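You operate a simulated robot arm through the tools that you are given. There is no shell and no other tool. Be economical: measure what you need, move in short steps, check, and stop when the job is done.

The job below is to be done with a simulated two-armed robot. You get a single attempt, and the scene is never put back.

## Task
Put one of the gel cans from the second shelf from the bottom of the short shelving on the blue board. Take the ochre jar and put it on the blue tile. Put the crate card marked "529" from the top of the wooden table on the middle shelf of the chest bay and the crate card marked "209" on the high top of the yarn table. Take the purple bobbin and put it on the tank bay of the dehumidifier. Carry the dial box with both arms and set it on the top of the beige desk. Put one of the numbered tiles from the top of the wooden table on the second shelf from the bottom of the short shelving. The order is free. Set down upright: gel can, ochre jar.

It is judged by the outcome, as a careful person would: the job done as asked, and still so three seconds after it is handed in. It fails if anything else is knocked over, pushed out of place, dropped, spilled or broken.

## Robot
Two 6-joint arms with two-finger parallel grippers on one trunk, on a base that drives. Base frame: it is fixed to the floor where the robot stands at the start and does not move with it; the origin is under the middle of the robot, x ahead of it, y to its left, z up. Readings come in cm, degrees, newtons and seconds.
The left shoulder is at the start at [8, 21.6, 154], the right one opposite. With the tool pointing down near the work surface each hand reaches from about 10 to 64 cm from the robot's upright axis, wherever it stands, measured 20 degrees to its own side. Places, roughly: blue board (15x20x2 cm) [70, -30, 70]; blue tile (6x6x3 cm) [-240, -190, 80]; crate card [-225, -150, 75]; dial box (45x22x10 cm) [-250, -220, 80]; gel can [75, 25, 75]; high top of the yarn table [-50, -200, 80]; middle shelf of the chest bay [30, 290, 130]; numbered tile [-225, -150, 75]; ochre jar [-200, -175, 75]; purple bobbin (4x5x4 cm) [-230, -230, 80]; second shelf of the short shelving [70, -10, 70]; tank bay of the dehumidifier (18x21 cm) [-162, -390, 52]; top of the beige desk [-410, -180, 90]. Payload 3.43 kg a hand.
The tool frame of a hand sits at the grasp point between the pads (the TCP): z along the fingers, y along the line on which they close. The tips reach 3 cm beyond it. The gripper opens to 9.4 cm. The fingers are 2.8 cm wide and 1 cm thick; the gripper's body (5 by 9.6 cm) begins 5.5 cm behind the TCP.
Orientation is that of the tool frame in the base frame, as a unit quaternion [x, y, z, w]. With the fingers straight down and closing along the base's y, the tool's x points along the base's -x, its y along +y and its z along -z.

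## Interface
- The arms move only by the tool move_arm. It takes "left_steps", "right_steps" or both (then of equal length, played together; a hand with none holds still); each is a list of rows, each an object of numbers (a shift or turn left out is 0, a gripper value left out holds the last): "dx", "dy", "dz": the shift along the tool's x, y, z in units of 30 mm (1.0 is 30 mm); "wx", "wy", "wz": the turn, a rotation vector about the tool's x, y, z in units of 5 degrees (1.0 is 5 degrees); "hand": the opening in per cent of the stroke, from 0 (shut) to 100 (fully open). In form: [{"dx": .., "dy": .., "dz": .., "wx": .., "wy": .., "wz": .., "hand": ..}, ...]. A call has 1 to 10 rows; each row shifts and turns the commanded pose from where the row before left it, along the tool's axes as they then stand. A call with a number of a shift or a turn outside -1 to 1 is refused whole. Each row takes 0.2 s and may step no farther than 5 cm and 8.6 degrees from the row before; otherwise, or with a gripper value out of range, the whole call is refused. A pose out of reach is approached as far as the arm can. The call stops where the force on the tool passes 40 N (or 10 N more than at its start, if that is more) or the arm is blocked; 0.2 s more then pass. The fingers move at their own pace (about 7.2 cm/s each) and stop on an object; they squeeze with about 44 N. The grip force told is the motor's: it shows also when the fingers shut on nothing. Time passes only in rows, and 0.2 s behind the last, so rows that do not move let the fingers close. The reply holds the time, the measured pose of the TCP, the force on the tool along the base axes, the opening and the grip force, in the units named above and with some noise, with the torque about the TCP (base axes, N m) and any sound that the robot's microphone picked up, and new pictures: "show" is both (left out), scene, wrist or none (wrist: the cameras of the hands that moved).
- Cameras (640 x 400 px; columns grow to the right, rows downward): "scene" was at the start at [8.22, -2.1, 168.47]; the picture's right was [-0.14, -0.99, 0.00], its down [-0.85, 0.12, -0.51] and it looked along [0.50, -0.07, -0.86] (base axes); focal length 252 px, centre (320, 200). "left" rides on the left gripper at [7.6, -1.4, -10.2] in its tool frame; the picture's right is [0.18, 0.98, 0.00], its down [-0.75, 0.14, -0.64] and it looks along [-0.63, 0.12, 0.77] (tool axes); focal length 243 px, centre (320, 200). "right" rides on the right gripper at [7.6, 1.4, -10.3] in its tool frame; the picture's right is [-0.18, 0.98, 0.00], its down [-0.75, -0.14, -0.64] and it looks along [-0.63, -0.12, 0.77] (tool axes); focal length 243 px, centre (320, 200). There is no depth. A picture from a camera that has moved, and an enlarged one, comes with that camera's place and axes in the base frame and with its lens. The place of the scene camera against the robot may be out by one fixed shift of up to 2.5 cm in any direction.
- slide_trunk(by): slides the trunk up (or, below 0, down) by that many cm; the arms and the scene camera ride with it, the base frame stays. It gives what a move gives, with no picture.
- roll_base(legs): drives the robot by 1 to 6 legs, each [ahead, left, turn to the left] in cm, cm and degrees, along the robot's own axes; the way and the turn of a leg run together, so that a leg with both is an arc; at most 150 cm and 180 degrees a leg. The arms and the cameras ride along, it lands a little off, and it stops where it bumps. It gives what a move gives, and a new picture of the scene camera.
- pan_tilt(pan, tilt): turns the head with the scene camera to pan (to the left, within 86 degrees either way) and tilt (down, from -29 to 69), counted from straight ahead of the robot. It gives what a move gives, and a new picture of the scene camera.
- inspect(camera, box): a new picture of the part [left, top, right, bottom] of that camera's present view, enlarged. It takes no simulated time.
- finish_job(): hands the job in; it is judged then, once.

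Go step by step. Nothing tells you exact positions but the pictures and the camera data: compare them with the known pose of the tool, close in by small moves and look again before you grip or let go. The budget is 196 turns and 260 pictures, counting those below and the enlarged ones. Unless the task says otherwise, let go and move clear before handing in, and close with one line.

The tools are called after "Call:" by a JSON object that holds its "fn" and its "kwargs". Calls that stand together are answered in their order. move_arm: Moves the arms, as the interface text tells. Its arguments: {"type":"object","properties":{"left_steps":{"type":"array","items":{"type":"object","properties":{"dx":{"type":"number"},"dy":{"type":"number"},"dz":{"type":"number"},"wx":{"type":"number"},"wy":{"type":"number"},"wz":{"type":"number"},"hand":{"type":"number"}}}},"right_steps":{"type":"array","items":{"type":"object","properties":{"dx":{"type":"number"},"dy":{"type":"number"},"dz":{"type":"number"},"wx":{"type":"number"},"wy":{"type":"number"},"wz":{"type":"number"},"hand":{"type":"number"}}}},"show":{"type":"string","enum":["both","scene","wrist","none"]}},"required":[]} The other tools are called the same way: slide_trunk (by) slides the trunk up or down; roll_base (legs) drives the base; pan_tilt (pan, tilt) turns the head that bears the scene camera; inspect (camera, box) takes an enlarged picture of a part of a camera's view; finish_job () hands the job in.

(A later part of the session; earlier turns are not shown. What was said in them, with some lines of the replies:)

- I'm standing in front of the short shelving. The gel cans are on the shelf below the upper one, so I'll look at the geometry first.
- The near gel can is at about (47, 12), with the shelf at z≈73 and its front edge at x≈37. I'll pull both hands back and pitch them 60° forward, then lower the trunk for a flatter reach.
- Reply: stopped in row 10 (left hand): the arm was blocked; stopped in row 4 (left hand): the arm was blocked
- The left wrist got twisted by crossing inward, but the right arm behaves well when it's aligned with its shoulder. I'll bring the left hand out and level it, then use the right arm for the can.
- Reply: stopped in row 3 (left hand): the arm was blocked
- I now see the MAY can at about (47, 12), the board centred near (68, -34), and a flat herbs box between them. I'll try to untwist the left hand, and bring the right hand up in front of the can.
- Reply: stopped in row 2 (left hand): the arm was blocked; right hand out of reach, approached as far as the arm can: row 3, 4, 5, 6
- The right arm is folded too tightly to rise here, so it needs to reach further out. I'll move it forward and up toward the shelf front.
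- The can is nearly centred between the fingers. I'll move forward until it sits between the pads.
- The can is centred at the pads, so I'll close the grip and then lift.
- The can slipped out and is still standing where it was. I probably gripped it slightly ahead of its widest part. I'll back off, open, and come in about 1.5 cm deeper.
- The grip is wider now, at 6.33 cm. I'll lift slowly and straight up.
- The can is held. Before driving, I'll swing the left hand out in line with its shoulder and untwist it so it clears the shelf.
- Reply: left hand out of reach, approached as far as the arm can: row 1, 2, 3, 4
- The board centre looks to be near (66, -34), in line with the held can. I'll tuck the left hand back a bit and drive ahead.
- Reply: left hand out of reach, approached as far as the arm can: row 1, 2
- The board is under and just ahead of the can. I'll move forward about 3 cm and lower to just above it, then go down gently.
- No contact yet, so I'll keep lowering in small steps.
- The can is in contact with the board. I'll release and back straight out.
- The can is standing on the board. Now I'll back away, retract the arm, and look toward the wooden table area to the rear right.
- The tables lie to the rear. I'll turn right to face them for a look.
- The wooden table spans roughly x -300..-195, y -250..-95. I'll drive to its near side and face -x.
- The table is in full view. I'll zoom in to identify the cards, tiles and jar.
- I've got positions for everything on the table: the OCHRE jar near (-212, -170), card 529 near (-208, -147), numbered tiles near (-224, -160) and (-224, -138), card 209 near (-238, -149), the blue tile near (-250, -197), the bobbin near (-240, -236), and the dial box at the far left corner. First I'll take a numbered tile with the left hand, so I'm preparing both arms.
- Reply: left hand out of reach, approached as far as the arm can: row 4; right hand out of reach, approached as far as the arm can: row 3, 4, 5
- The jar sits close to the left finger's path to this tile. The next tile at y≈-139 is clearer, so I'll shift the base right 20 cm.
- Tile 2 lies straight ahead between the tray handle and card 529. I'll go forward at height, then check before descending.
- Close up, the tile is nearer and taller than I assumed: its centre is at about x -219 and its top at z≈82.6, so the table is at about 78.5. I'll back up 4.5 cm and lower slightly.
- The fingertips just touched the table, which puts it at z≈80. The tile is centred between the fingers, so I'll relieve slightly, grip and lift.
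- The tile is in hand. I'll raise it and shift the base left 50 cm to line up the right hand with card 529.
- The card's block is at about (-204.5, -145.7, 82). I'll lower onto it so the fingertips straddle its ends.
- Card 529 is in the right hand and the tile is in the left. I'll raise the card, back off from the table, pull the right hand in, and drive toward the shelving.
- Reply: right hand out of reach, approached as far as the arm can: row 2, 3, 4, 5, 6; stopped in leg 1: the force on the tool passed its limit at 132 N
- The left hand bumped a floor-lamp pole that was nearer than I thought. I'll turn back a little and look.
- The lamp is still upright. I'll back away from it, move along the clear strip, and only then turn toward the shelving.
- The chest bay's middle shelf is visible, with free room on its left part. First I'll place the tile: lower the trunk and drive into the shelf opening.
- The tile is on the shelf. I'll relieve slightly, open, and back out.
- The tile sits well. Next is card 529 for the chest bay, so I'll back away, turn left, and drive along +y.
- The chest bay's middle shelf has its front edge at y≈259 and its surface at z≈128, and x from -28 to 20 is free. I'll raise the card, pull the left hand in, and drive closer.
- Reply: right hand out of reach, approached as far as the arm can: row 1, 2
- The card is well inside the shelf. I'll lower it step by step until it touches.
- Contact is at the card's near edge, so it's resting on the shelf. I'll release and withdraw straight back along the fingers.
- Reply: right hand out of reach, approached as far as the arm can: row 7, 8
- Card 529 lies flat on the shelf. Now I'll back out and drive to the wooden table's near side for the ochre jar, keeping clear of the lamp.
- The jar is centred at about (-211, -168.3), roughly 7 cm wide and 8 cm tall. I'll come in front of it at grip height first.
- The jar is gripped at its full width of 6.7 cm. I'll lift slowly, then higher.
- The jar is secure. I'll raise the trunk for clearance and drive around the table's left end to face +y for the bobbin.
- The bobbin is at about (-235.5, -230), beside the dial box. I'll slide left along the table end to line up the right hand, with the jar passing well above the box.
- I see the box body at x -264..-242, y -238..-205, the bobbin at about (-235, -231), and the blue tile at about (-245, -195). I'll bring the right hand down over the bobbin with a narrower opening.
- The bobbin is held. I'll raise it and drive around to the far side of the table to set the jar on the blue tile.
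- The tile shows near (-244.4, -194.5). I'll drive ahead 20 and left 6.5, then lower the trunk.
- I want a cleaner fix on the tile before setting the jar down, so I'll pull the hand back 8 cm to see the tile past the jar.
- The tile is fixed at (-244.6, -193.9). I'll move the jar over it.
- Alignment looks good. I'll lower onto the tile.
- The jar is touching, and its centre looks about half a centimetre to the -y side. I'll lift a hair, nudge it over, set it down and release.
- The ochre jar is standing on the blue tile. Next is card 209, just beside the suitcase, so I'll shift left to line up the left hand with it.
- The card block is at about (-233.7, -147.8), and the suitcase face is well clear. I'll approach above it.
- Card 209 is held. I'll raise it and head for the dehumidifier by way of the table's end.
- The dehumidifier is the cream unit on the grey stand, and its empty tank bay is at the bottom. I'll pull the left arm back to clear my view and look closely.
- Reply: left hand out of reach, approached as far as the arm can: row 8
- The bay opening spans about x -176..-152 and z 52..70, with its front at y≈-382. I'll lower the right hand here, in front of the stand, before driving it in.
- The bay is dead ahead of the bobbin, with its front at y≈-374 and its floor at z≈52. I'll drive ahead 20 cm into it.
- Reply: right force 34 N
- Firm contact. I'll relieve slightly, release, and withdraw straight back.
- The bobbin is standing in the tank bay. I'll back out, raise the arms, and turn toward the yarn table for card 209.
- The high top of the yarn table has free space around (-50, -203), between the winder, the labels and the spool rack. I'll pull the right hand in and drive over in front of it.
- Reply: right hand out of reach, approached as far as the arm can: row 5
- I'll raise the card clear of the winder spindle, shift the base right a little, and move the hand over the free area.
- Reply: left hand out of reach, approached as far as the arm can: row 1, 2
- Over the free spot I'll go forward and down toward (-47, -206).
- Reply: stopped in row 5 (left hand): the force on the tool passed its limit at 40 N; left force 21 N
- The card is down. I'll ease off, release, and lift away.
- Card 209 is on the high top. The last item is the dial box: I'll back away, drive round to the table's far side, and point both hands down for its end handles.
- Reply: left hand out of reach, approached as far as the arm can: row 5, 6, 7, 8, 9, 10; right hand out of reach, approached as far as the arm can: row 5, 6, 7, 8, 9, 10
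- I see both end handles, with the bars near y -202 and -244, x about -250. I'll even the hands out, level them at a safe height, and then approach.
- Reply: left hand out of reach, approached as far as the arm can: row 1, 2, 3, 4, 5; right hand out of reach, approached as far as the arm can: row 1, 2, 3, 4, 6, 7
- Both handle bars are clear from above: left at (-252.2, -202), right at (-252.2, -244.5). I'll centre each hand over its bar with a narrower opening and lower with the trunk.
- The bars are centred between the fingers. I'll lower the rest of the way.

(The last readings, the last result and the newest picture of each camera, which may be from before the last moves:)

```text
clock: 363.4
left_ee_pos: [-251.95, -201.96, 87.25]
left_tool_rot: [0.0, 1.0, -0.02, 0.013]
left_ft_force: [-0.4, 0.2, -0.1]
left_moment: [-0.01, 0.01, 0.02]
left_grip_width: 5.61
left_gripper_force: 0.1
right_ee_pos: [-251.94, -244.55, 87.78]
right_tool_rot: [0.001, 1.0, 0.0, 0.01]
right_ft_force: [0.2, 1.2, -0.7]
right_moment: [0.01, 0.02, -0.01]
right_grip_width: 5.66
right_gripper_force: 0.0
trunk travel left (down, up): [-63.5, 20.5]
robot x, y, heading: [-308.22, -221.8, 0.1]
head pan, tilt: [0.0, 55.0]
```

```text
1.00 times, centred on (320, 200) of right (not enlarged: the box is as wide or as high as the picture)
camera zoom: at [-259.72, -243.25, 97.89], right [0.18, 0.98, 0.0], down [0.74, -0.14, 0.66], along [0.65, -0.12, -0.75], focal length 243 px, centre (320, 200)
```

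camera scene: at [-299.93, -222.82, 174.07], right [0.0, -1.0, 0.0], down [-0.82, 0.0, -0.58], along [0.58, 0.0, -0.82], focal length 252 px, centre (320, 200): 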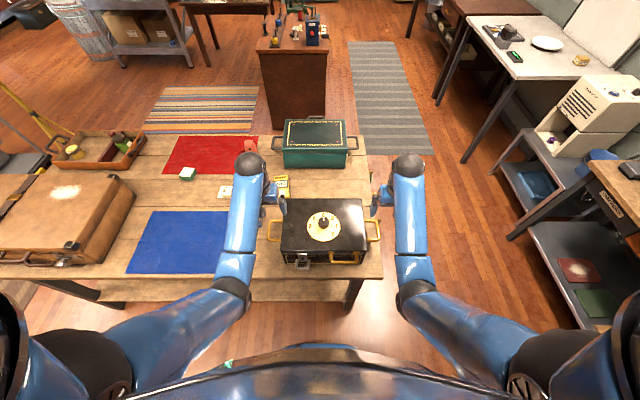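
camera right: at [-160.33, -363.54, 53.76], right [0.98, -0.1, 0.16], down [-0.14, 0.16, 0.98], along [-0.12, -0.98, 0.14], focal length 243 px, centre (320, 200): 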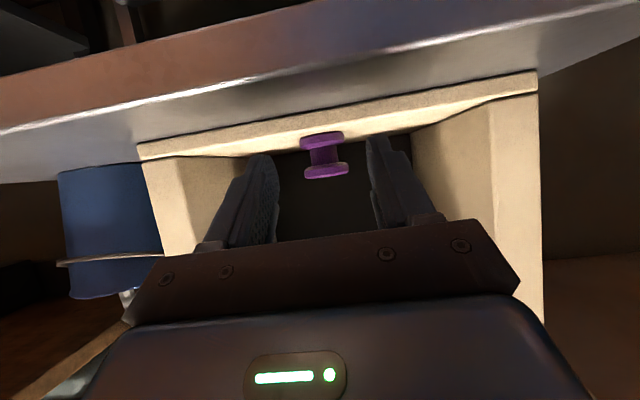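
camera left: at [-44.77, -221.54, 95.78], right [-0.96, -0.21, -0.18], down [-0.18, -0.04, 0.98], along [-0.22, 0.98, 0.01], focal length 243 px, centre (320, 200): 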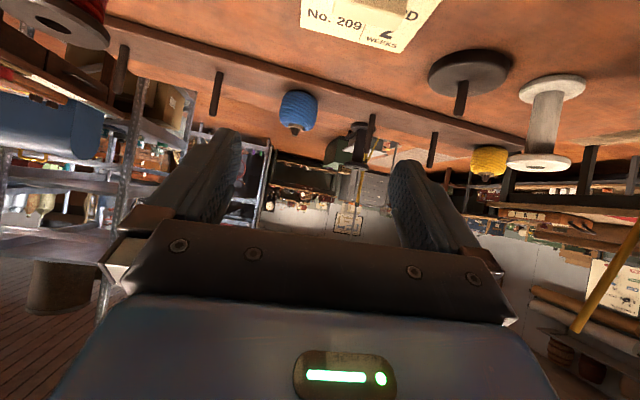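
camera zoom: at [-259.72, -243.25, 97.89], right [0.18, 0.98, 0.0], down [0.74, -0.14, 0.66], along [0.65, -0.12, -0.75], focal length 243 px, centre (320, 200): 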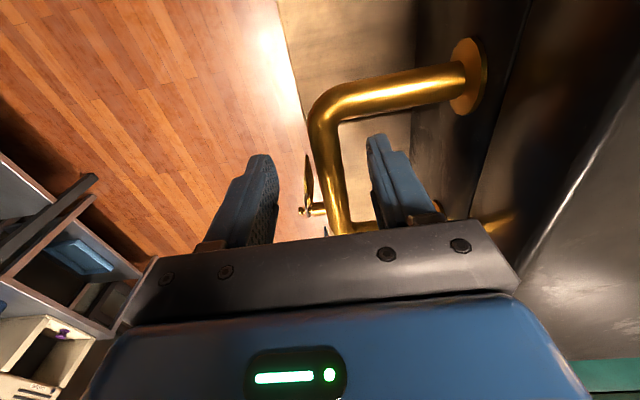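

Triangulation puts the bars at z≈84.5, so I'll lower 2.3 cm more and then close both grippers.

Call:
{"fn": "slide_trunk", "kwargs": {"by": -2.3}}

Call:
{"fn": "move_arm", "kwargs": {"left_steps": [{"hand": 0}, {"hand": 0}, {"hand": 0}, {"hand": 0}], "right_steps": [{"hand": 0}, {"hand": 0}, {"hand": 0}, {"hand": 0}], "show": "wrist"}}

```text
clock: 364.1
left_ee_pos: [-252.04, -202.2, 84.99]
left_tool_rot: [0.001, 1.0, -0.018, 0.012]
left_ft_force: [1.3, 0.4, 0.3]
left_moment: [0.0, 0.01, 0.01]
left_grip_width: 5.66
left_gripper_force: 0.0
right_ee_pos: [-251.92, -244.59, 85.41]
right_tool_rot: [-0.001, 1.0, 0.0, 0.009]
right_ft_force: [0.6, -0.1, 0.5]
right_moment: [-0.03, 0.04, -0.01]
right_grip_width: 5.63
right_gripper_force: 0.2
trunk travel left (down, up): [-61.2, 22.8]
robot x, y, heading: [-308.44, -221.77, -0.1]
head pan, tilt: [0.0, 55.0]
```

```text
clock: 364.8
left_ee_pos: [-252.06, -202.41, 84.95]
left_tool_rot: [0.005, 1.0, -0.023, 0.012]
left_ft_force: [0.7, 1.9, 0.5]
left_moment: [-0.04, 0.01, -0.31]
left_grip_width: 1.8
left_gripper_force: 44.2
right_ee_pos: [-251.83, -243.99, 85.46]
right_tool_rot: [-0.007, 1.0, 0.001, 0.009]
right_ft_force: [-0.3, 1.8, 1.8]
right_moment: [-0.03, 0.03, 0.29]
right_grip_width: 1.81
right_gripper_force: 44.3
trunk travel left (down, up): [-61.2, 22.8]
robot x, y, heading: [-307.83, -221.38, 0.1]
head pan, tilt: [0.0, 55.0]
stopped in row 3 (right hand): the force on the tool passed its limit at 42 N (the readings are from after the stop); the commanded pose is now the measured one
camera right: at [-259.72, -242.81, 95.62], right [0.17, 0.98, 0.01], down [0.74, -0.13, 0.66], along [0.65, -0.11, -0.76], focal length 243 px, centre (320, 200)
camera left: at [-259.94, -203.25, 95.1], right [-0.18, 0.98, -0.05], down [0.74, 0.16, 0.65], along [0.65, 0.08, -0.76], focal length 243 px, centre (320, 200)
```

right: 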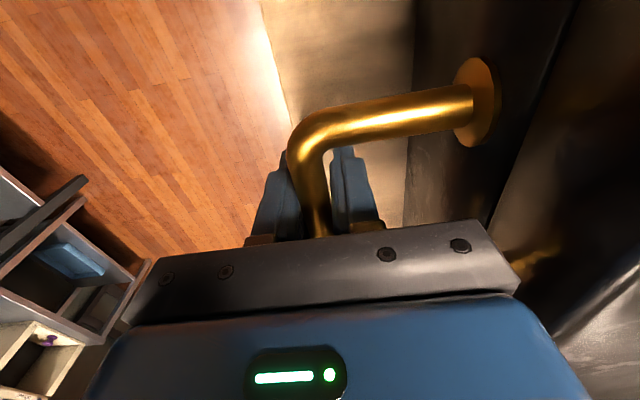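
left: 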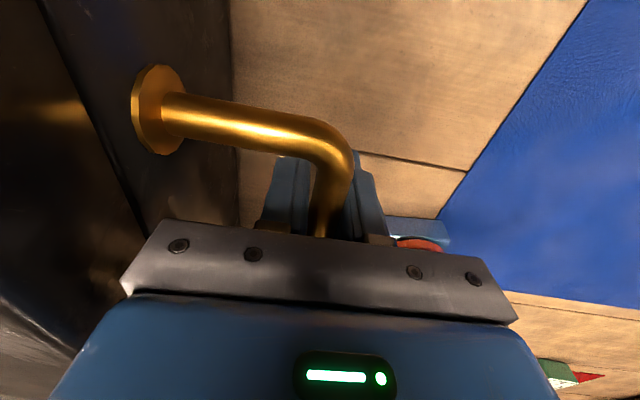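

Both handles are gripped. I'll lift a little with the trunk and check the load.

Call:
{"fn": "slide_trunk", "kwargs": {"by": 3}}

Call:
{"fn": "inspect", "kwargs": {"camera": "scene", "box": [200, 100, 440, 250]}}

```text
clock: 365.6
left_ee_pos: [-251.85, -202.31, 87.86]
left_tool_rot: [0.005, 1.0, -0.023, 0.011]
left_ft_force: [0.0, -0.7, -5.7]
left_moment: [0.02, -0.03, -0.39]
left_grip_width: 1.8
left_gripper_force: 44.2
right_ee_pos: [-251.82, -244.06, 88.32]
right_tool_rot: [-0.006, 1.0, 0.002, 0.009]
right_ft_force: [0.6, 0.2, -5.6]
right_moment: [-0.06, -0.03, 0.32]
right_grip_width: 1.78
right_gripper_force: 43.8
trunk travel left (down, up): [-64.2, 19.8]
robot x, y, heading: [-308.05, -221.43, 0.1]
head pan, tilt: [0.0, 55.0]
```

```text
2.67 times, centred on (320, 175) of scene
camera zoom: at [-299.37, -222.77, 156.22], right [0.0, -1.0, 0.0], down [-0.82, 0.0, -0.57], along [0.57, 0.0, -0.82], focal length 673 px, centre (320, 267)
```

zoom: 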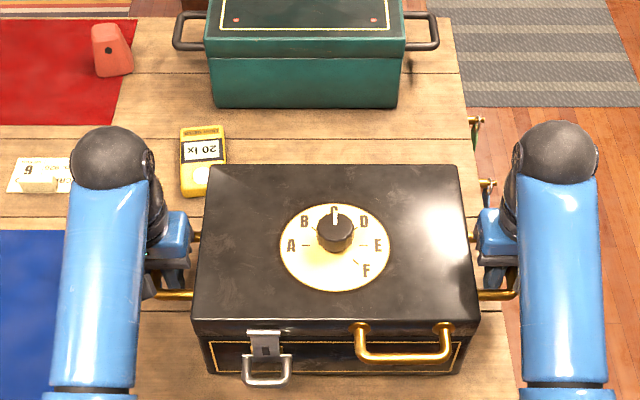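

The box lifts evenly at about 1.1 kg. I'll raise it fully, back away from the table, and turn toward the beige desk.

Call:
{"fn": "slide_trunk", "kwargs": {"by": 18.5}}

Call:
{"fn": "roll_base", "kwargs": {"legs": [[-17, 0, 0], [0, 32, 0]]}}

Call:
{"fn": "roll_base", "kwargs": {"legs": [[0, 0, -90], [0, 0, -90]]}}

Call:
{"fn": "pan_tilt", "kwargs": {"pan": 0, "tilt": 40}}

```text
clock: 367.6
left_ee_pos: [-251.88, -202.47, 106.36]
left_tool_rot: [0.005, 1.0, -0.023, 0.011]
left_ft_force: [0.6, -3.5, -5.3]
left_moment: [0.1, -0.09, -0.37]
left_grip_width: 1.81
left_gripper_force: 44.3
right_ee_pos: [-251.8, -244.07, 106.74]
right_tool_rot: [-0.005, 1.0, 0.003, 0.008]
right_ft_force: [1.3, 4.2, -6.5]
right_moment: [-0.05, -0.01, 0.38]
right_grip_width: 1.81
right_gripper_force: 43.7
trunk travel left (down, up): [-82.7, 1.3]
robot x, y, heading: [-308.21, -221.54, 0.4]
head pan, tilt: [0.0, 55.0]
```

```text
clock: 370.8
left_ee_pos: [-269.81, -170.87, 106.36]
left_tool_rot: [-0.002, 1.0, -0.021, 0.011]
left_ft_force: [0.8, -5.8, -6.4]
left_moment: [0.14, -0.01, -0.33]
left_grip_width: 1.8
left_gripper_force: 44.5
right_ee_pos: [-269.09, -212.79, 106.83]
right_tool_rot: [-0.012, 1.0, 0.004, 0.009]
right_ft_force: [0.1, 5.5, -5.7]
right_moment: [-0.06, -0.08, 0.37]
right_grip_width: 1.83
right_gripper_force: 43.6
trunk travel left (down, up): [-82.7, 1.3]
robot x, y, heading: [-325.79, -190.7, 0.9]
head pan, tilt: [0.0, 55.0]
camera scene: at [-317.03, -192.21, 174.72], right [0.02, -1.0, 0.0], down [-0.82, -0.01, -0.57], along [0.57, 0.01, -0.82], focal length 252 px, centre (320, 200)
```

scene: 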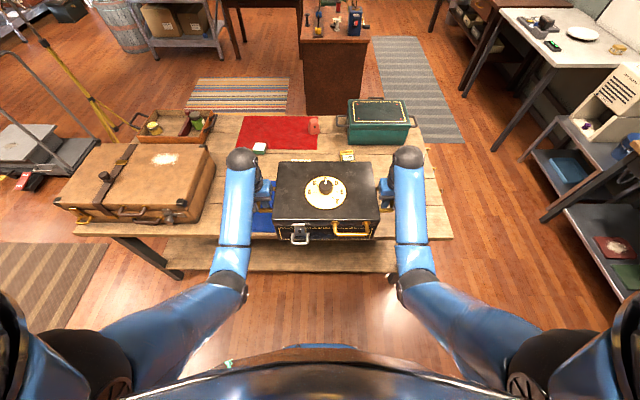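

```text
clock: 378.8
left_ee_pos: [-381.56, -212.24, 106.36]
left_tool_rot: [1.0, 0.016, -0.012, -0.023]
left_ft_force: [-0.1, -1.3, -6.4]
left_moment: [0.04, 0.08, -0.37]
left_grip_width: 1.79
left_gripper_force: 44.4
right_ee_pos: [-383.39, -170.54, 106.91]
right_tool_rot: [1.0, 0.025, -0.008, 0.001]
right_ft_force: [-0.7, 1.2, -5.3]
right_moment: [-0.03, 0.0, 0.4]
right_grip_width: 1.81
right_gripper_force: 43.7
trunk travel left (down, up): [-82.7, 1.3]
robot x, y, heading: [-326.2, -190.43, -177.7]
head pan, tilt: [0.0, 55.0]
camera scene: at [-337.89, -192.41, 174.72], right [-0.04, 1.0, 0.0], down [0.82, 0.03, -0.57], along [-0.57, -0.02, -0.82], focal length 252 px, centre (320, 200)
```

scene: 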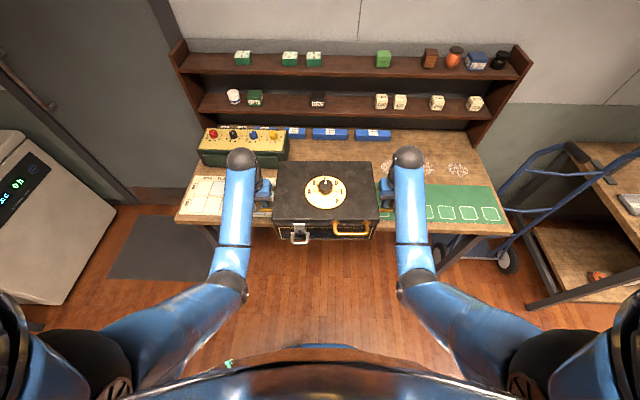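

```text
clock: 379.5
left_ee_pos: [-381.52, -212.18, 106.29]
left_tool_rot: [1.0, 0.015, -0.011, -0.022]
left_ft_force: [-0.6, -0.9, -5.2]
left_moment: [0.01, 0.02, -0.34]
left_grip_width: 1.82
left_gripper_force: 43.9
right_ee_pos: [-383.36, -170.46, 106.75]
right_tool_rot: [1.0, 0.025, -0.008, 0.001]
right_ft_force: [0.1, 1.1, -5.6]
right_moment: [-0.04, 0.07, 0.37]
right_grip_width: 1.84
right_gripper_force: 44.4
trunk travel left (down, up): [-82.7, 1.3]
robot x, y, heading: [-325.69, -190.75, -177.9]
head pan, tilt: [0.0, 40.0]
camera scene: at [-339.17, -192.41, 176.78], right [-0.04, 1.0, 0.0], down [0.64, 0.03, -0.76], along [-0.76, -0.03, -0.64], focal length 252 px, centre (320, 200)
```

scene: 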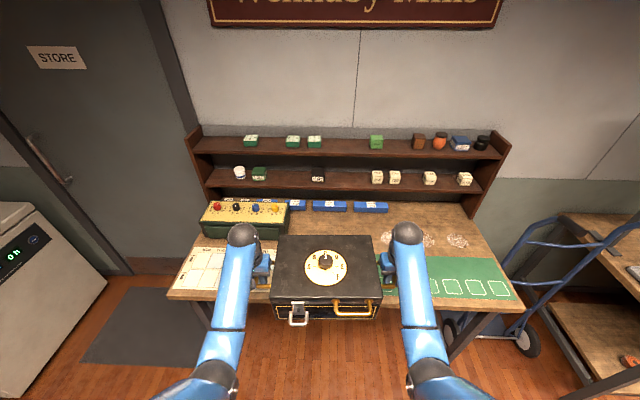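

The desk's front edge is at x≈-384. The box needs to go about 15 cm further in, where there's room in front of the blue books and the drawer unit.

Call:
{"fn": "roll_base", "kwargs": {"legs": [[15, -3, -2]]}}

Call:
{"fn": "pan_tilt", "kwargs": {"pan": 0, "tilt": 58}}

Call:
{"fn": "inspect", "kwargs": {"camera": "left", "box": [0, 0, 640, 400]}}

Call:
{"fn": "inspect", "kwargs": {"camera": "right", "box": [0, 0, 640, 400]}}

```text
clock: 380.9
left_ee_pos: [-396.88, -207.87, 106.54]
left_tool_rot: [1.0, -0.002, -0.014, -0.023]
left_ft_force: [-0.4, -1.2, -5.8]
left_moment: [0.04, 0.07, -0.36]
left_grip_width: 1.82
left_gripper_force: 43.4
right_ee_pos: [-397.25, -166.17, 107.12]
right_tool_rot: [1.0, 0.009, -0.01, 0.002]
right_ft_force: [-0.5, 0.2, -5.9]
right_moment: [-0.03, 0.0, 0.35]
right_grip_width: 1.82
right_gripper_force: 43.7
trunk travel left (down, up): [-82.7, 1.3]
robot x, y, heading: [-340.87, -188.23, -179.2]
head pan, tilt: [0.0, 40.0]
camera scene: at [-353.53, -189.61, 176.84], right [-0.01, 1.0, 0.0], down [0.64, 0.01, -0.77], along [-0.77, -0.01, -0.64], focal length 252 px, centre (320, 200)
```

scene: 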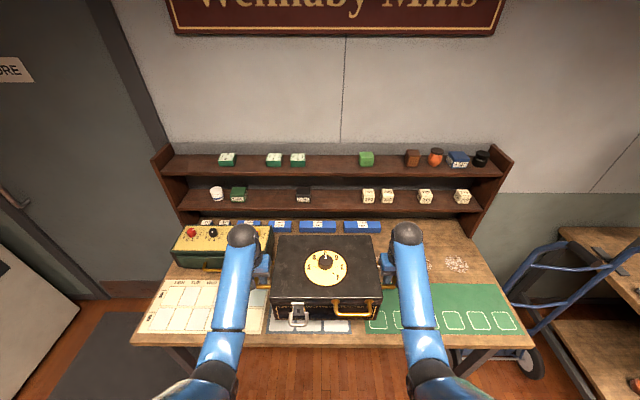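

```text
clock: 381.7
left_ee_pos: [-397.17, -207.87, 106.37]
left_tool_rot: [1.0, -0.001, -0.011, -0.022]
left_ft_force: [-0.7, -2.2, -5.7]
left_moment: [0.02, 0.02, -0.35]
left_grip_width: 1.8
left_gripper_force: 44.4
right_ee_pos: [-397.66, -165.99, 106.74]
right_tool_rot: [1.0, 0.009, -0.008, 0.003]
right_ft_force: [0.5, 1.0, -6.8]
right_moment: [-0.05, 0.07, 0.34]
right_grip_width: 1.81
right_gripper_force: 43.7
trunk travel left (down, up): [-82.7, 1.3]
robot x, y, heading: [-341.21, -188.02, -179.5]
head pan, tilt: [0.0, 58.0]
camera scene: at [-352.52, -189.45, 174.35], right [-0.01, 1.0, 0.0], down [0.85, 0.01, -0.53], along [-0.53, 0.0, -0.85], focal length 252 px, centre (320, 200)
```

scene: 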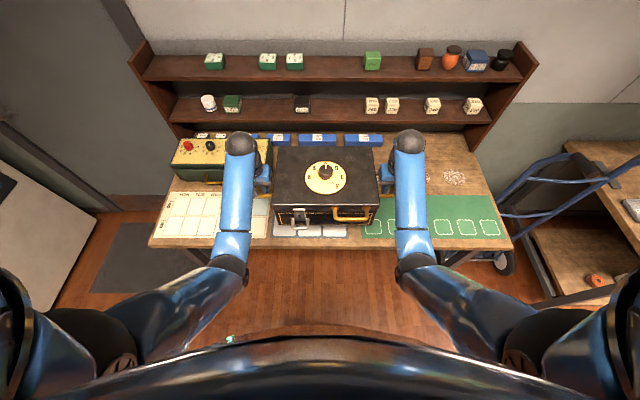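

```text
1.00 times, centred on (320, 200) of left (not enlarged: the box is as wide or as high as the picture)
camera zoom: at [-389.27, -206.91, 116.51], right [0.18, -0.98, -0.05], down [-0.74, -0.17, 0.65], along [-0.65, -0.08, -0.76], focal length 243 px, centre (320, 200)
```

zoom: 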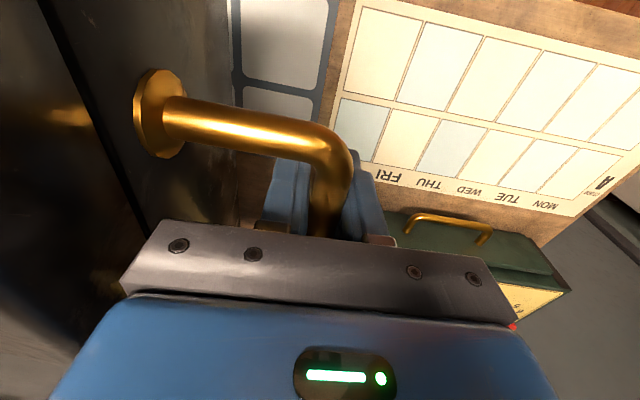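

```text
1.00 times, centred on (320, 200) of right (not enlarged: the box is as wide or as high as the picture)
camera zoom: at [-389.78, -167.46, 116.98], right [-0.17, -0.99, 0.01], down [-0.75, 0.13, 0.65], along [-0.64, 0.1, -0.76], focal length 243 px, centre (320, 200)
```

zoom: 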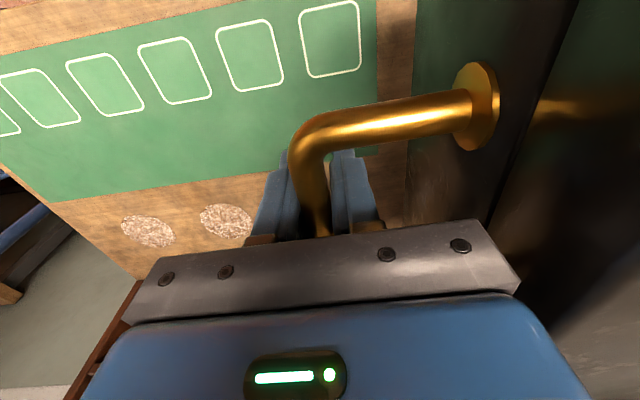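

The strip is clear. I'll go 4 cm deeper and 4 cm right, to keep well off the front edge and clear of the drawer unit, then lower.

Call:
{"fn": "roll_base", "kwargs": {"legs": [[4, -4, -0.5]]}}

Call:
{"fn": "slide_trunk", "kwargs": {"by": -9}}

Call:
{"fn": "inspect", "kwargs": {"camera": "left", "box": [0, 0, 640, 400]}}

Call:
{"fn": "inspect", "kwargs": {"camera": "scene", "box": [150, 80, 500, 299]}}

```text
clock: 382.7
left_ee_pos: [-400.54, -204.36, 106.54]
left_tool_rot: [1.0, -0.004, -0.015, -0.026]
left_ft_force: [1.3, -1.5, -5.1]
left_moment: [0.14, 0.21, -0.48]
left_grip_width: 1.81
left_gripper_force: 44.3
right_ee_pos: [-400.64, -162.57, 107.4]
right_tool_rot: [1.0, 0.005, -0.011, -0.002]
right_ft_force: [0.3, 0.5, -5.5]
right_moment: [0.1, -0.09, 0.25]
right_grip_width: 1.8
right_gripper_force: 44.1
trunk travel left (down, up): [-82.7, 1.3]
robot x, y, heading: [-344.75, -184.67, -179.9]
head pan, tilt: [0.0, 58.0]
camera scene: at [-355.26, -186.69, 174.43], right [0.0, 1.0, 0.01], down [0.84, 0.0, -0.54], along [-0.54, 0.01, -0.84], focal length 252 px, centre (320, 200)
```

scene: 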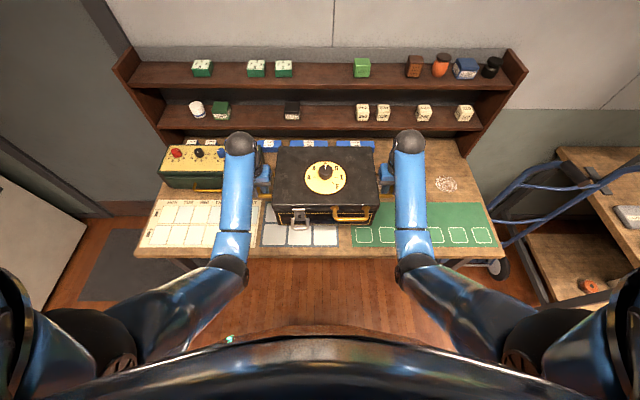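

```text
clock: 383.9
left_ee_pos: [-401.23, -203.58, 97.42]
left_tool_rot: [1.0, -0.005, -0.011, -0.023]
left_ft_force: [0.6, -0.1, -6.0]
left_moment: [0.1, 0.07, -0.38]
left_grip_width: 1.81
left_gripper_force: 44.2
right_ee_pos: [-401.29, -161.92, 97.8]
right_tool_rot: [1.0, 0.006, -0.009, 0.001]
right_ft_force: [-0.6, 1.3, -5.8]
right_moment: [0.0, -0.02, 0.35]
right_grip_width: 1.81
right_gripper_force: 43.6
trunk travel left (down, up): [-73.7, 10.3]
robot x, y, heading: [-344.82, -184.33, -180.1]
head pan, tilt: [0.0, 58.0]
```

```text
1.00 times, centred on (320, 200) of left (not enlarged: the box is as wide or as high as the picture)
camera zoom: at [-393.28, -202.73, 107.54], right [0.17, -0.98, -0.05], down [-0.74, -0.16, 0.65], along [-0.65, -0.08, -0.76], focal length 243 px, centre (320, 200)
```

zoom: 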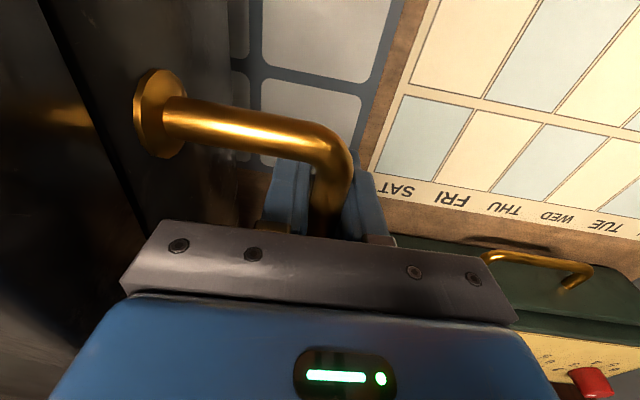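

```text
1.83 times, centred on (325, 190) of scene
camera zoom: at [-356.36, -185.54, 165.36], right [0.0, 1.0, 0.0], down [0.85, 0.0, -0.53], along [-0.53, 0.0, -0.85], focal length 461 px, centre (311, 219)
```

zoom: 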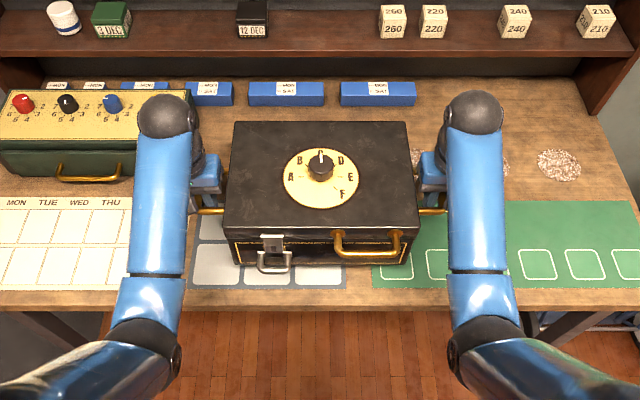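

The box is well inside the desk edge, clear of the drawer and books. I'll lower the last couple of centimetres carefully.

Call:
{"fn": "slide_trunk", "kwargs": {"by": -1.8}}

Call:
{"fn": "slide_trunk", "kwargs": {"by": -0.5}}

```text
clock: 384.6
left_ee_pos: [-401.2, -203.43, 95.46]
left_tool_rot: [1.0, -0.005, -0.01, -0.023]
left_ft_force: [1.0, -1.4, -6.5]
left_moment: [0.03, 0.09, -0.35]
left_grip_width: 1.81
left_gripper_force: 43.8
right_ee_pos: [-401.33, -161.92, 96.01]
right_tool_rot: [1.0, 0.005, -0.007, 0.003]
right_ft_force: [-0.8, 0.6, -5.6]
right_moment: [-0.01, -0.04, 0.34]
right_grip_width: 1.81
right_gripper_force: 44.1
trunk travel left (down, up): [-71.9, 12.1]
robot x, y, heading: [-344.99, -184.24, -180.0]
head pan, tilt: [0.0, 58.0]
```

```text
clock: 385.1
left_ee_pos: [-401.23, -203.51, 94.99]
left_tool_rot: [1.0, -0.005, -0.01, -0.022]
left_ft_force: [0.2, -1.6, -7.4]
left_moment: [0.05, 0.08, -0.37]
left_grip_width: 1.81
left_gripper_force: 44.4
right_ee_pos: [-401.28, -161.85, 95.4]
right_tool_rot: [1.0, 0.005, -0.007, 0.003]
right_ft_force: [0.0, 1.7, -5.5]
right_moment: [-0.03, 0.0, 0.37]
right_grip_width: 1.76
right_gripper_force: 43.6
trunk travel left (down, up): [-71.4, 12.6]
robot x, y, heading: [-344.73, -184.34, -179.8]
head pan, tilt: [0.0, 58.0]
```

Call:
{"fn": "slide_trunk", "kwargs": {"by": -0.5}}

Call:
{"fn": "slide_trunk", "kwargs": {"by": -0.5}}

```text
clock: 385.6
left_ee_pos: [-401.25, -203.56, 94.57]
left_tool_rot: [1.0, -0.005, -0.01, -0.023]
left_ft_force: [-0.1, -1.5, -6.9]
left_moment: [0.02, 0.05, -0.34]
left_grip_width: 1.82
left_gripper_force: 44.0
right_ee_pos: [-401.26, -161.88, 94.86]
right_tool_rot: [1.0, 0.006, -0.006, 0.003]
right_ft_force: [-0.9, 2.5, -5.8]
right_moment: [-0.02, -0.01, 0.34]
right_grip_width: 1.81
right_gripper_force: 43.7
trunk travel left (down, up): [-70.9, 13.1]
robot x, y, heading: [-344.95, -184.32, -180.2]
head pan, tilt: [0.0, 58.0]
```

```text
clock: 386.2
left_ee_pos: [-401.28, -203.62, 94.07]
left_tool_rot: [1.0, -0.004, -0.01, -0.023]
left_ft_force: [0.3, -1.5, -7.5]
left_moment: [0.05, 0.04, -0.35]
left_grip_width: 1.8
left_gripper_force: 43.5
right_ee_pos: [-401.5, -161.87, 94.53]
right_tool_rot: [1.0, 0.006, -0.007, 0.003]
right_ft_force: [-0.2, 0.2, -7.4]
right_moment: [-0.03, 0.03, 0.38]
right_grip_width: 1.8
right_gripper_force: 43.9
trunk travel left (down, up): [-70.4, 13.6]
robot x, y, heading: [-345.02, -184.25, -180.1]
head pan, tilt: [0.0, 58.0]
```

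Call:
{"fn": "slide_trunk", "kwargs": {"by": -0.7}}

Call:
{"fn": "slide_trunk", "kwargs": {"by": -0.7}}

Call:
{"fn": "inspect", "kwargs": {"camera": "right", "box": [0, 0, 640, 400]}}

```text
clock: 386.7
left_ee_pos: [-401.18, -203.59, 93.25]
left_tool_rot: [1.0, -0.005, -0.01, -0.023]
left_ft_force: [-0.4, -1.0, -6.1]
left_moment: [0.05, 0.02, -0.35]
left_grip_width: 1.81
left_gripper_force: 44.4
right_ee_pos: [-401.41, -161.92, 93.78]
right_tool_rot: [1.0, 0.005, -0.006, 0.002]
right_ft_force: [-0.1, 0.9, -5.5]
right_moment: [-0.01, 0.02, 0.36]
right_grip_width: 1.76
right_gripper_force: 43.9
trunk travel left (down, up): [-69.7, 14.3]
robot x, y, heading: [-345.02, -184.36, -179.7]
head pan, tilt: [0.0, 58.0]
```

```text
clock: 387.3
left_ee_pos: [-401.21, -203.59, 92.59]
left_tool_rot: [1.0, -0.005, -0.01, -0.023]
left_ft_force: [0.3, -1.9, -6.2]
left_moment: [0.03, 0.02, -0.35]
left_grip_width: 1.82
left_gripper_force: 43.9
right_ee_pos: [-401.44, -161.86, 93.02]
right_tool_rot: [1.0, 0.005, -0.007, 0.002]
right_ft_force: [0.0, 1.1, -5.8]
right_moment: [-0.01, 0.01, 0.36]
right_grip_width: 1.82
right_gripper_force: 43.4
trunk travel left (down, up): [-69.0, 15.0]
robot x, y, heading: [-344.84, -184.52, -179.7]
head pan, tilt: [0.0, 58.0]
```

```text
1.00 times, centred on (320, 200) of right (not enlarged: the box is as wide or as high as the picture)
camera zoom: at [-393.55, -163.28, 103.26], right [-0.17, -0.98, 0.01], down [-0.75, 0.14, 0.65], along [-0.64, 0.11, -0.76], focal length 243 px, centre (320, 200)
```

zoom: 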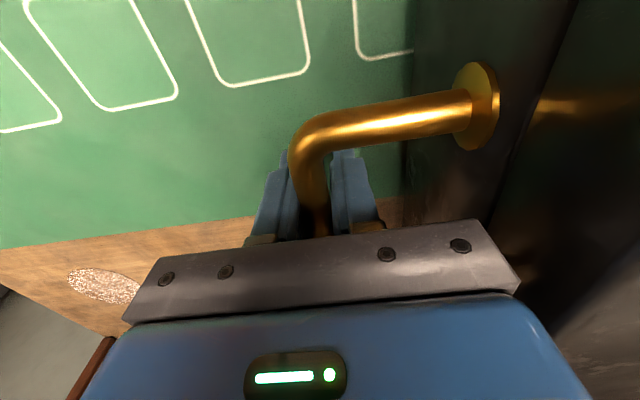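

Call:
{"fn": "slide_trunk", "kwargs": {"by": -0.8}}

Call:
{"fn": "slide_trunk", "kwargs": {"by": -0.8}}

Call:
{"fn": "slide_trunk", "kwargs": {"by": -0.6}}

Call:
{"fn": "inspect", "kwargs": {"camera": "left", "box": [0, 0, 640, 400]}}

```text
clock: 387.9
left_ee_pos: [-401.3, -203.6, 91.73]
left_tool_rot: [1.0, -0.005, -0.01, -0.023]
left_ft_force: [-0.8, -0.8, -5.9]
left_moment: [0.05, 0.05, -0.4]
left_grip_width: 1.82
left_gripper_force: 44.0
right_ee_pos: [-401.26, -161.84, 92.23]
right_tool_rot: [1.0, 0.005, -0.007, 0.003]
right_ft_force: [-0.3, 1.8, -6.0]
right_moment: [-0.01, 0.03, 0.37]
right_grip_width: 1.83
right_gripper_force: 43.9
trunk travel left (down, up): [-68.2, 15.8]
robot x, y, heading: [-344.81, -184.26, -179.9]
head pan, tilt: [0.0, 58.0]
```

```text
clock: 388.4
left_ee_pos: [-401.15, -203.7, 91.03]
left_tool_rot: [1.0, -0.004, -0.01, -0.022]
left_ft_force: [0.2, -2.7, -5.9]
left_moment: [0.03, 0.1, -0.33]
left_grip_width: 1.8
left_gripper_force: 44.2
right_ee_pos: [-401.39, -161.89, 91.52]
right_tool_rot: [1.0, 0.006, -0.008, 0.002]
right_ft_force: [-0.2, 0.6, -6.4]
right_moment: [-0.06, -0.01, 0.34]
right_grip_width: 1.83
right_gripper_force: 43.7
trunk travel left (down, up): [-67.4, 16.6]
robot x, y, heading: [-345.28, -184.44, -180.0]
head pan, tilt: [0.0, 58.0]
```

```text
clock: 389.0
left_ee_pos: [-401.12, -203.56, 91.02]
left_tool_rot: [1.0, -0.005, -0.017, -0.023]
left_ft_force: [-9.9, -0.9, 20.6]
left_moment: [-0.07, -1.01, -0.34]
left_grip_width: 1.84
left_gripper_force: 44.0
right_ee_pos: [-401.34, -161.8, 91.48]
right_tool_rot: [1.0, 0.006, -0.013, 0.002]
right_ft_force: [-6.6, 1.7, 26.6]
right_moment: [0.02, -0.97, 0.34]
right_grip_width: 1.82
right_gripper_force: 44.2
trunk travel left (down, up): [-66.8, 17.2]
robot x, y, heading: [-345.09, -184.2, -180.1]
head pan, tilt: [0.0, 58.0]
```

```text
1.00 times, centred on (320, 200) of left (not enlarged: the box is as wide or as high as the picture)
camera zoom: at [-393.17, -202.75, 101.05], right [0.17, -0.98, -0.05], down [-0.73, -0.16, 0.66], along [-0.66, -0.08, -0.75], focal length 243 px, centre (320, 200)
```

zoom: 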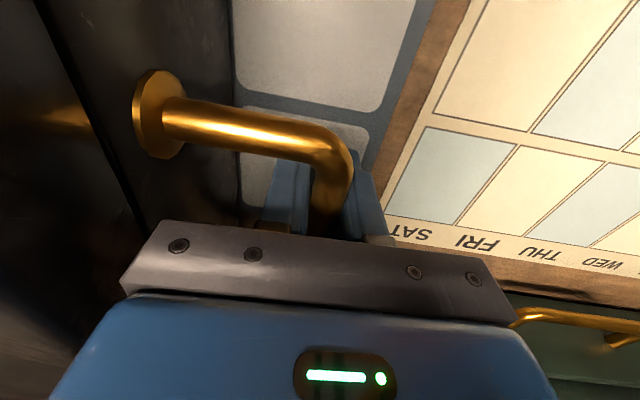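

The box has landed, since both hands now read upward force. I'll relieve the load, open both grippers partly, and rise straight up.

Call:
{"fn": "slide_trunk", "kwargs": {"by": 0.5}}

Call:
{"fn": "move_arm", "kwargs": {"left_steps": [{"hand": 55}, {"hand": 55}, {"hand": 55}, {}], "right_steps": [{"hand": 55}, {"hand": 55}, {"hand": 55}, {}], "show": "wrist"}}

```text
clock: 389.5
left_ee_pos: [-401.1, -203.59, 90.89]
left_tool_rot: [1.0, -0.005, -0.011, -0.023]
left_ft_force: [-7.0, -0.6, 7.7]
left_moment: [0.02, 0.51, -0.31]
left_grip_width: 1.83
left_gripper_force: 44.0
right_ee_pos: [-401.32, -161.78, 91.49]
right_tool_rot: [1.0, 0.005, -0.008, 0.001]
right_ft_force: [-8.7, 2.4, 12.4]
right_moment: [-0.08, 0.5, 0.36]
right_grip_width: 1.81
right_gripper_force: 44.0
trunk travel left (down, up): [-67.3, 16.7]
robot x, y, heading: [-344.91, -184.26, -179.9]
head pan, tilt: [0.0, 58.0]
```

```text
clock: 390.5
left_ee_pos: [-401.1, -203.58, 90.95]
left_tool_rot: [1.0, -0.004, -0.012, -0.022]
left_ft_force: [0.0, -0.2, -0.7]
left_moment: [0.01, 0.02, 0.04]
left_grip_width: 5.14
left_gripper_force: 0.1
right_ee_pos: [-401.14, -161.87, 91.45]
right_tool_rot: [1.0, 0.006, -0.008, 0.003]
right_ft_force: [-0.7, 0.8, -0.1]
right_moment: [-0.04, -0.02, 0.01]
right_grip_width: 5.15
right_gripper_force: 0.1
trunk travel left (down, up): [-67.3, 16.7]
robot x, y, heading: [-344.84, -184.42, -180.1]
head pan, tilt: [0.0, 58.0]
camera right: at [-393.37, -163.28, 101.65], right [-0.17, -0.98, 0.01], down [-0.74, 0.14, 0.65], along [-0.64, 0.11, -0.76], focal length 243 px, centre (320, 200)
camera left: at [-393.16, -202.73, 101.18], right [0.17, -0.98, -0.05], down [-0.74, -0.16, 0.65], along [-0.65, -0.08, -0.76], focal length 243 px, centre (320, 200)
```

right: 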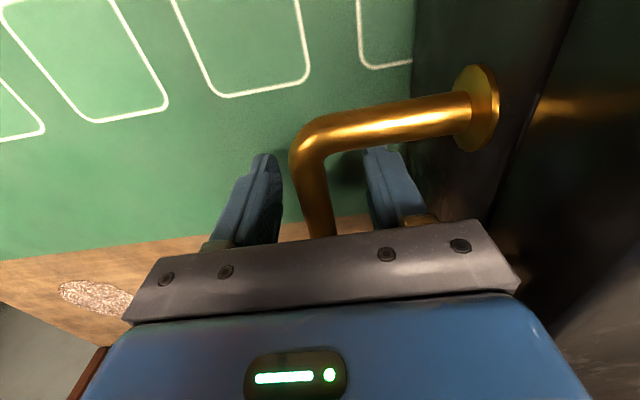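
left: 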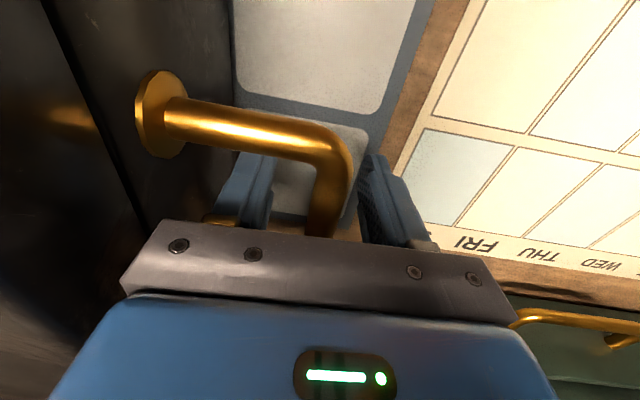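

Both hands have let go cleanly. I'll rise straight up, back off, and check the desk.

Call:
{"fn": "slide_trunk", "kwargs": {"by": 16}}

Call:
{"fn": "roll_base", "kwargs": {"legs": [[-20, 0, 0]]}}

Call:
{"fn": "pan_tilt", "kwargs": {"pan": 0, "tilt": 45}}

```text
clock: 392.4
left_ee_pos: [-401.11, -203.56, 107.08]
left_tool_rot: [1.0, -0.005, -0.012, -0.022]
left_ft_force: [0.6, 0.3, 0.3]
left_moment: [0.05, -0.01, -0.02]
left_grip_width: 5.18
left_gripper_force: 0.0
right_ee_pos: [-401.18, -161.93, 107.46]
right_tool_rot: [1.0, 0.005, -0.008, 0.003]
right_ft_force: [-0.4, -0.3, 0.2]
right_moment: [-0.01, -0.02, -0.02]
right_grip_width: 5.14
right_gripper_force: 0.0
trunk travel left (down, up): [-83.3, 0.7]
robot x, y, heading: [-344.74, -184.12, -180.0]
head pan, tilt: [0.0, 58.0]
```

```text
clock: 394.0
left_ee_pos: [-381.52, -203.82, 106.81]
left_tool_rot: [1.0, -0.003, -0.009, -0.022]
left_ft_force: [-0.8, -0.4, -0.4]
left_moment: [0.0, -0.05, 0.01]
left_grip_width: 5.15
left_gripper_force: 0.0
right_ee_pos: [-381.75, -162.06, 107.34]
right_tool_rot: [1.0, 0.007, -0.006, 0.002]
right_ft_force: [0.1, -0.5, -0.4]
right_moment: [0.01, -0.03, 0.01]
right_grip_width: 5.18
right_gripper_force: 0.0
trunk travel left (down, up): [-83.3, 0.7]
robot x, y, heading: [-324.63, -184.47, -179.6]
head pan, tilt: [0.0, 58.0]
camera scene: at [-336.98, -185.52, 174.91], right [0.0, 1.0, 0.0], down [0.85, 0.0, -0.53], along [-0.53, 0.0, -0.85], focal length 252 px, centre (320, 200)
```

scene: 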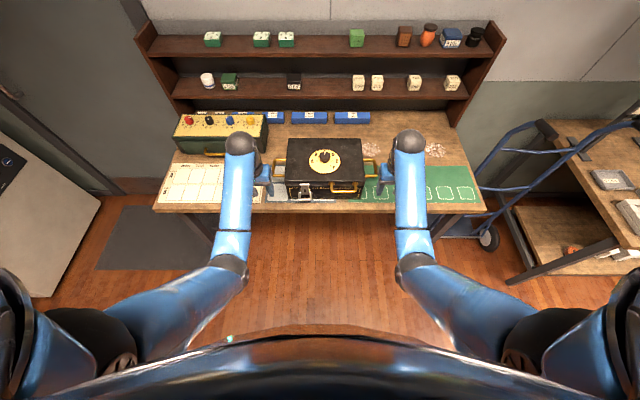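

```text
clock: 394.7
left_ee_pos: [-381.22, -203.67, 106.93]
left_tool_rot: [1.0, -0.003, -0.012, -0.023]
left_ft_force: [0.3, 0.6, 0.0]
left_moment: [-0.01, 0.03, 0.03]
left_grip_width: 5.16
left_gripper_force: 0.0
right_ee_pos: [-381.67, -162.01, 107.44]
right_tool_rot: [1.0, 0.007, -0.008, 0.002]
right_ft_force: [0.2, -0.3, -0.5]
right_moment: [-0.02, -0.06, -0.01]
right_grip_width: 5.19
right_gripper_force: 0.0
trunk travel left (down, up): [-83.3, 0.7]
robot x, y, heading: [-324.74, -184.29, -179.8]
head pan, tilt: [0.0, 45.0]
camera scene: at [-337.76, -185.52, 176.65], right [0.0, 1.0, 0.0], down [0.71, 0.0, -0.71], along [-0.71, 0.0, -0.71], focal length 252 px, centre (320, 200)
```

scene: 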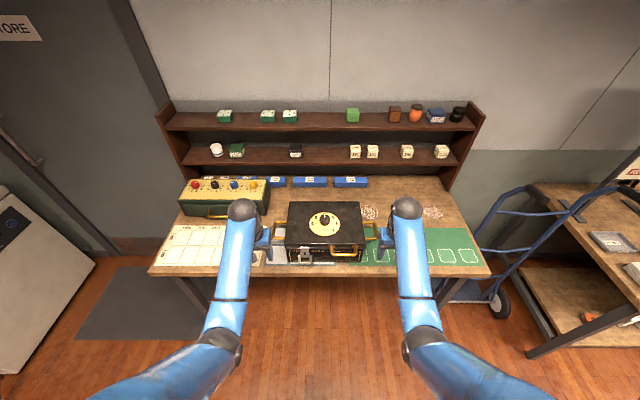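

The dial box rests flat on the beige desk, both hands are clear, and all seven placements are in. I'm handing in now.

Call:
{"fn": "finish_job", "kwargs": {}}

```text
The job is handed in.
```

All seven placements are done and handed in. While I was turning, the left hand bumped the floor lamp with about 132 N. The lamp stayed upright, but I couldn't confirm that it didn't shift slightly.
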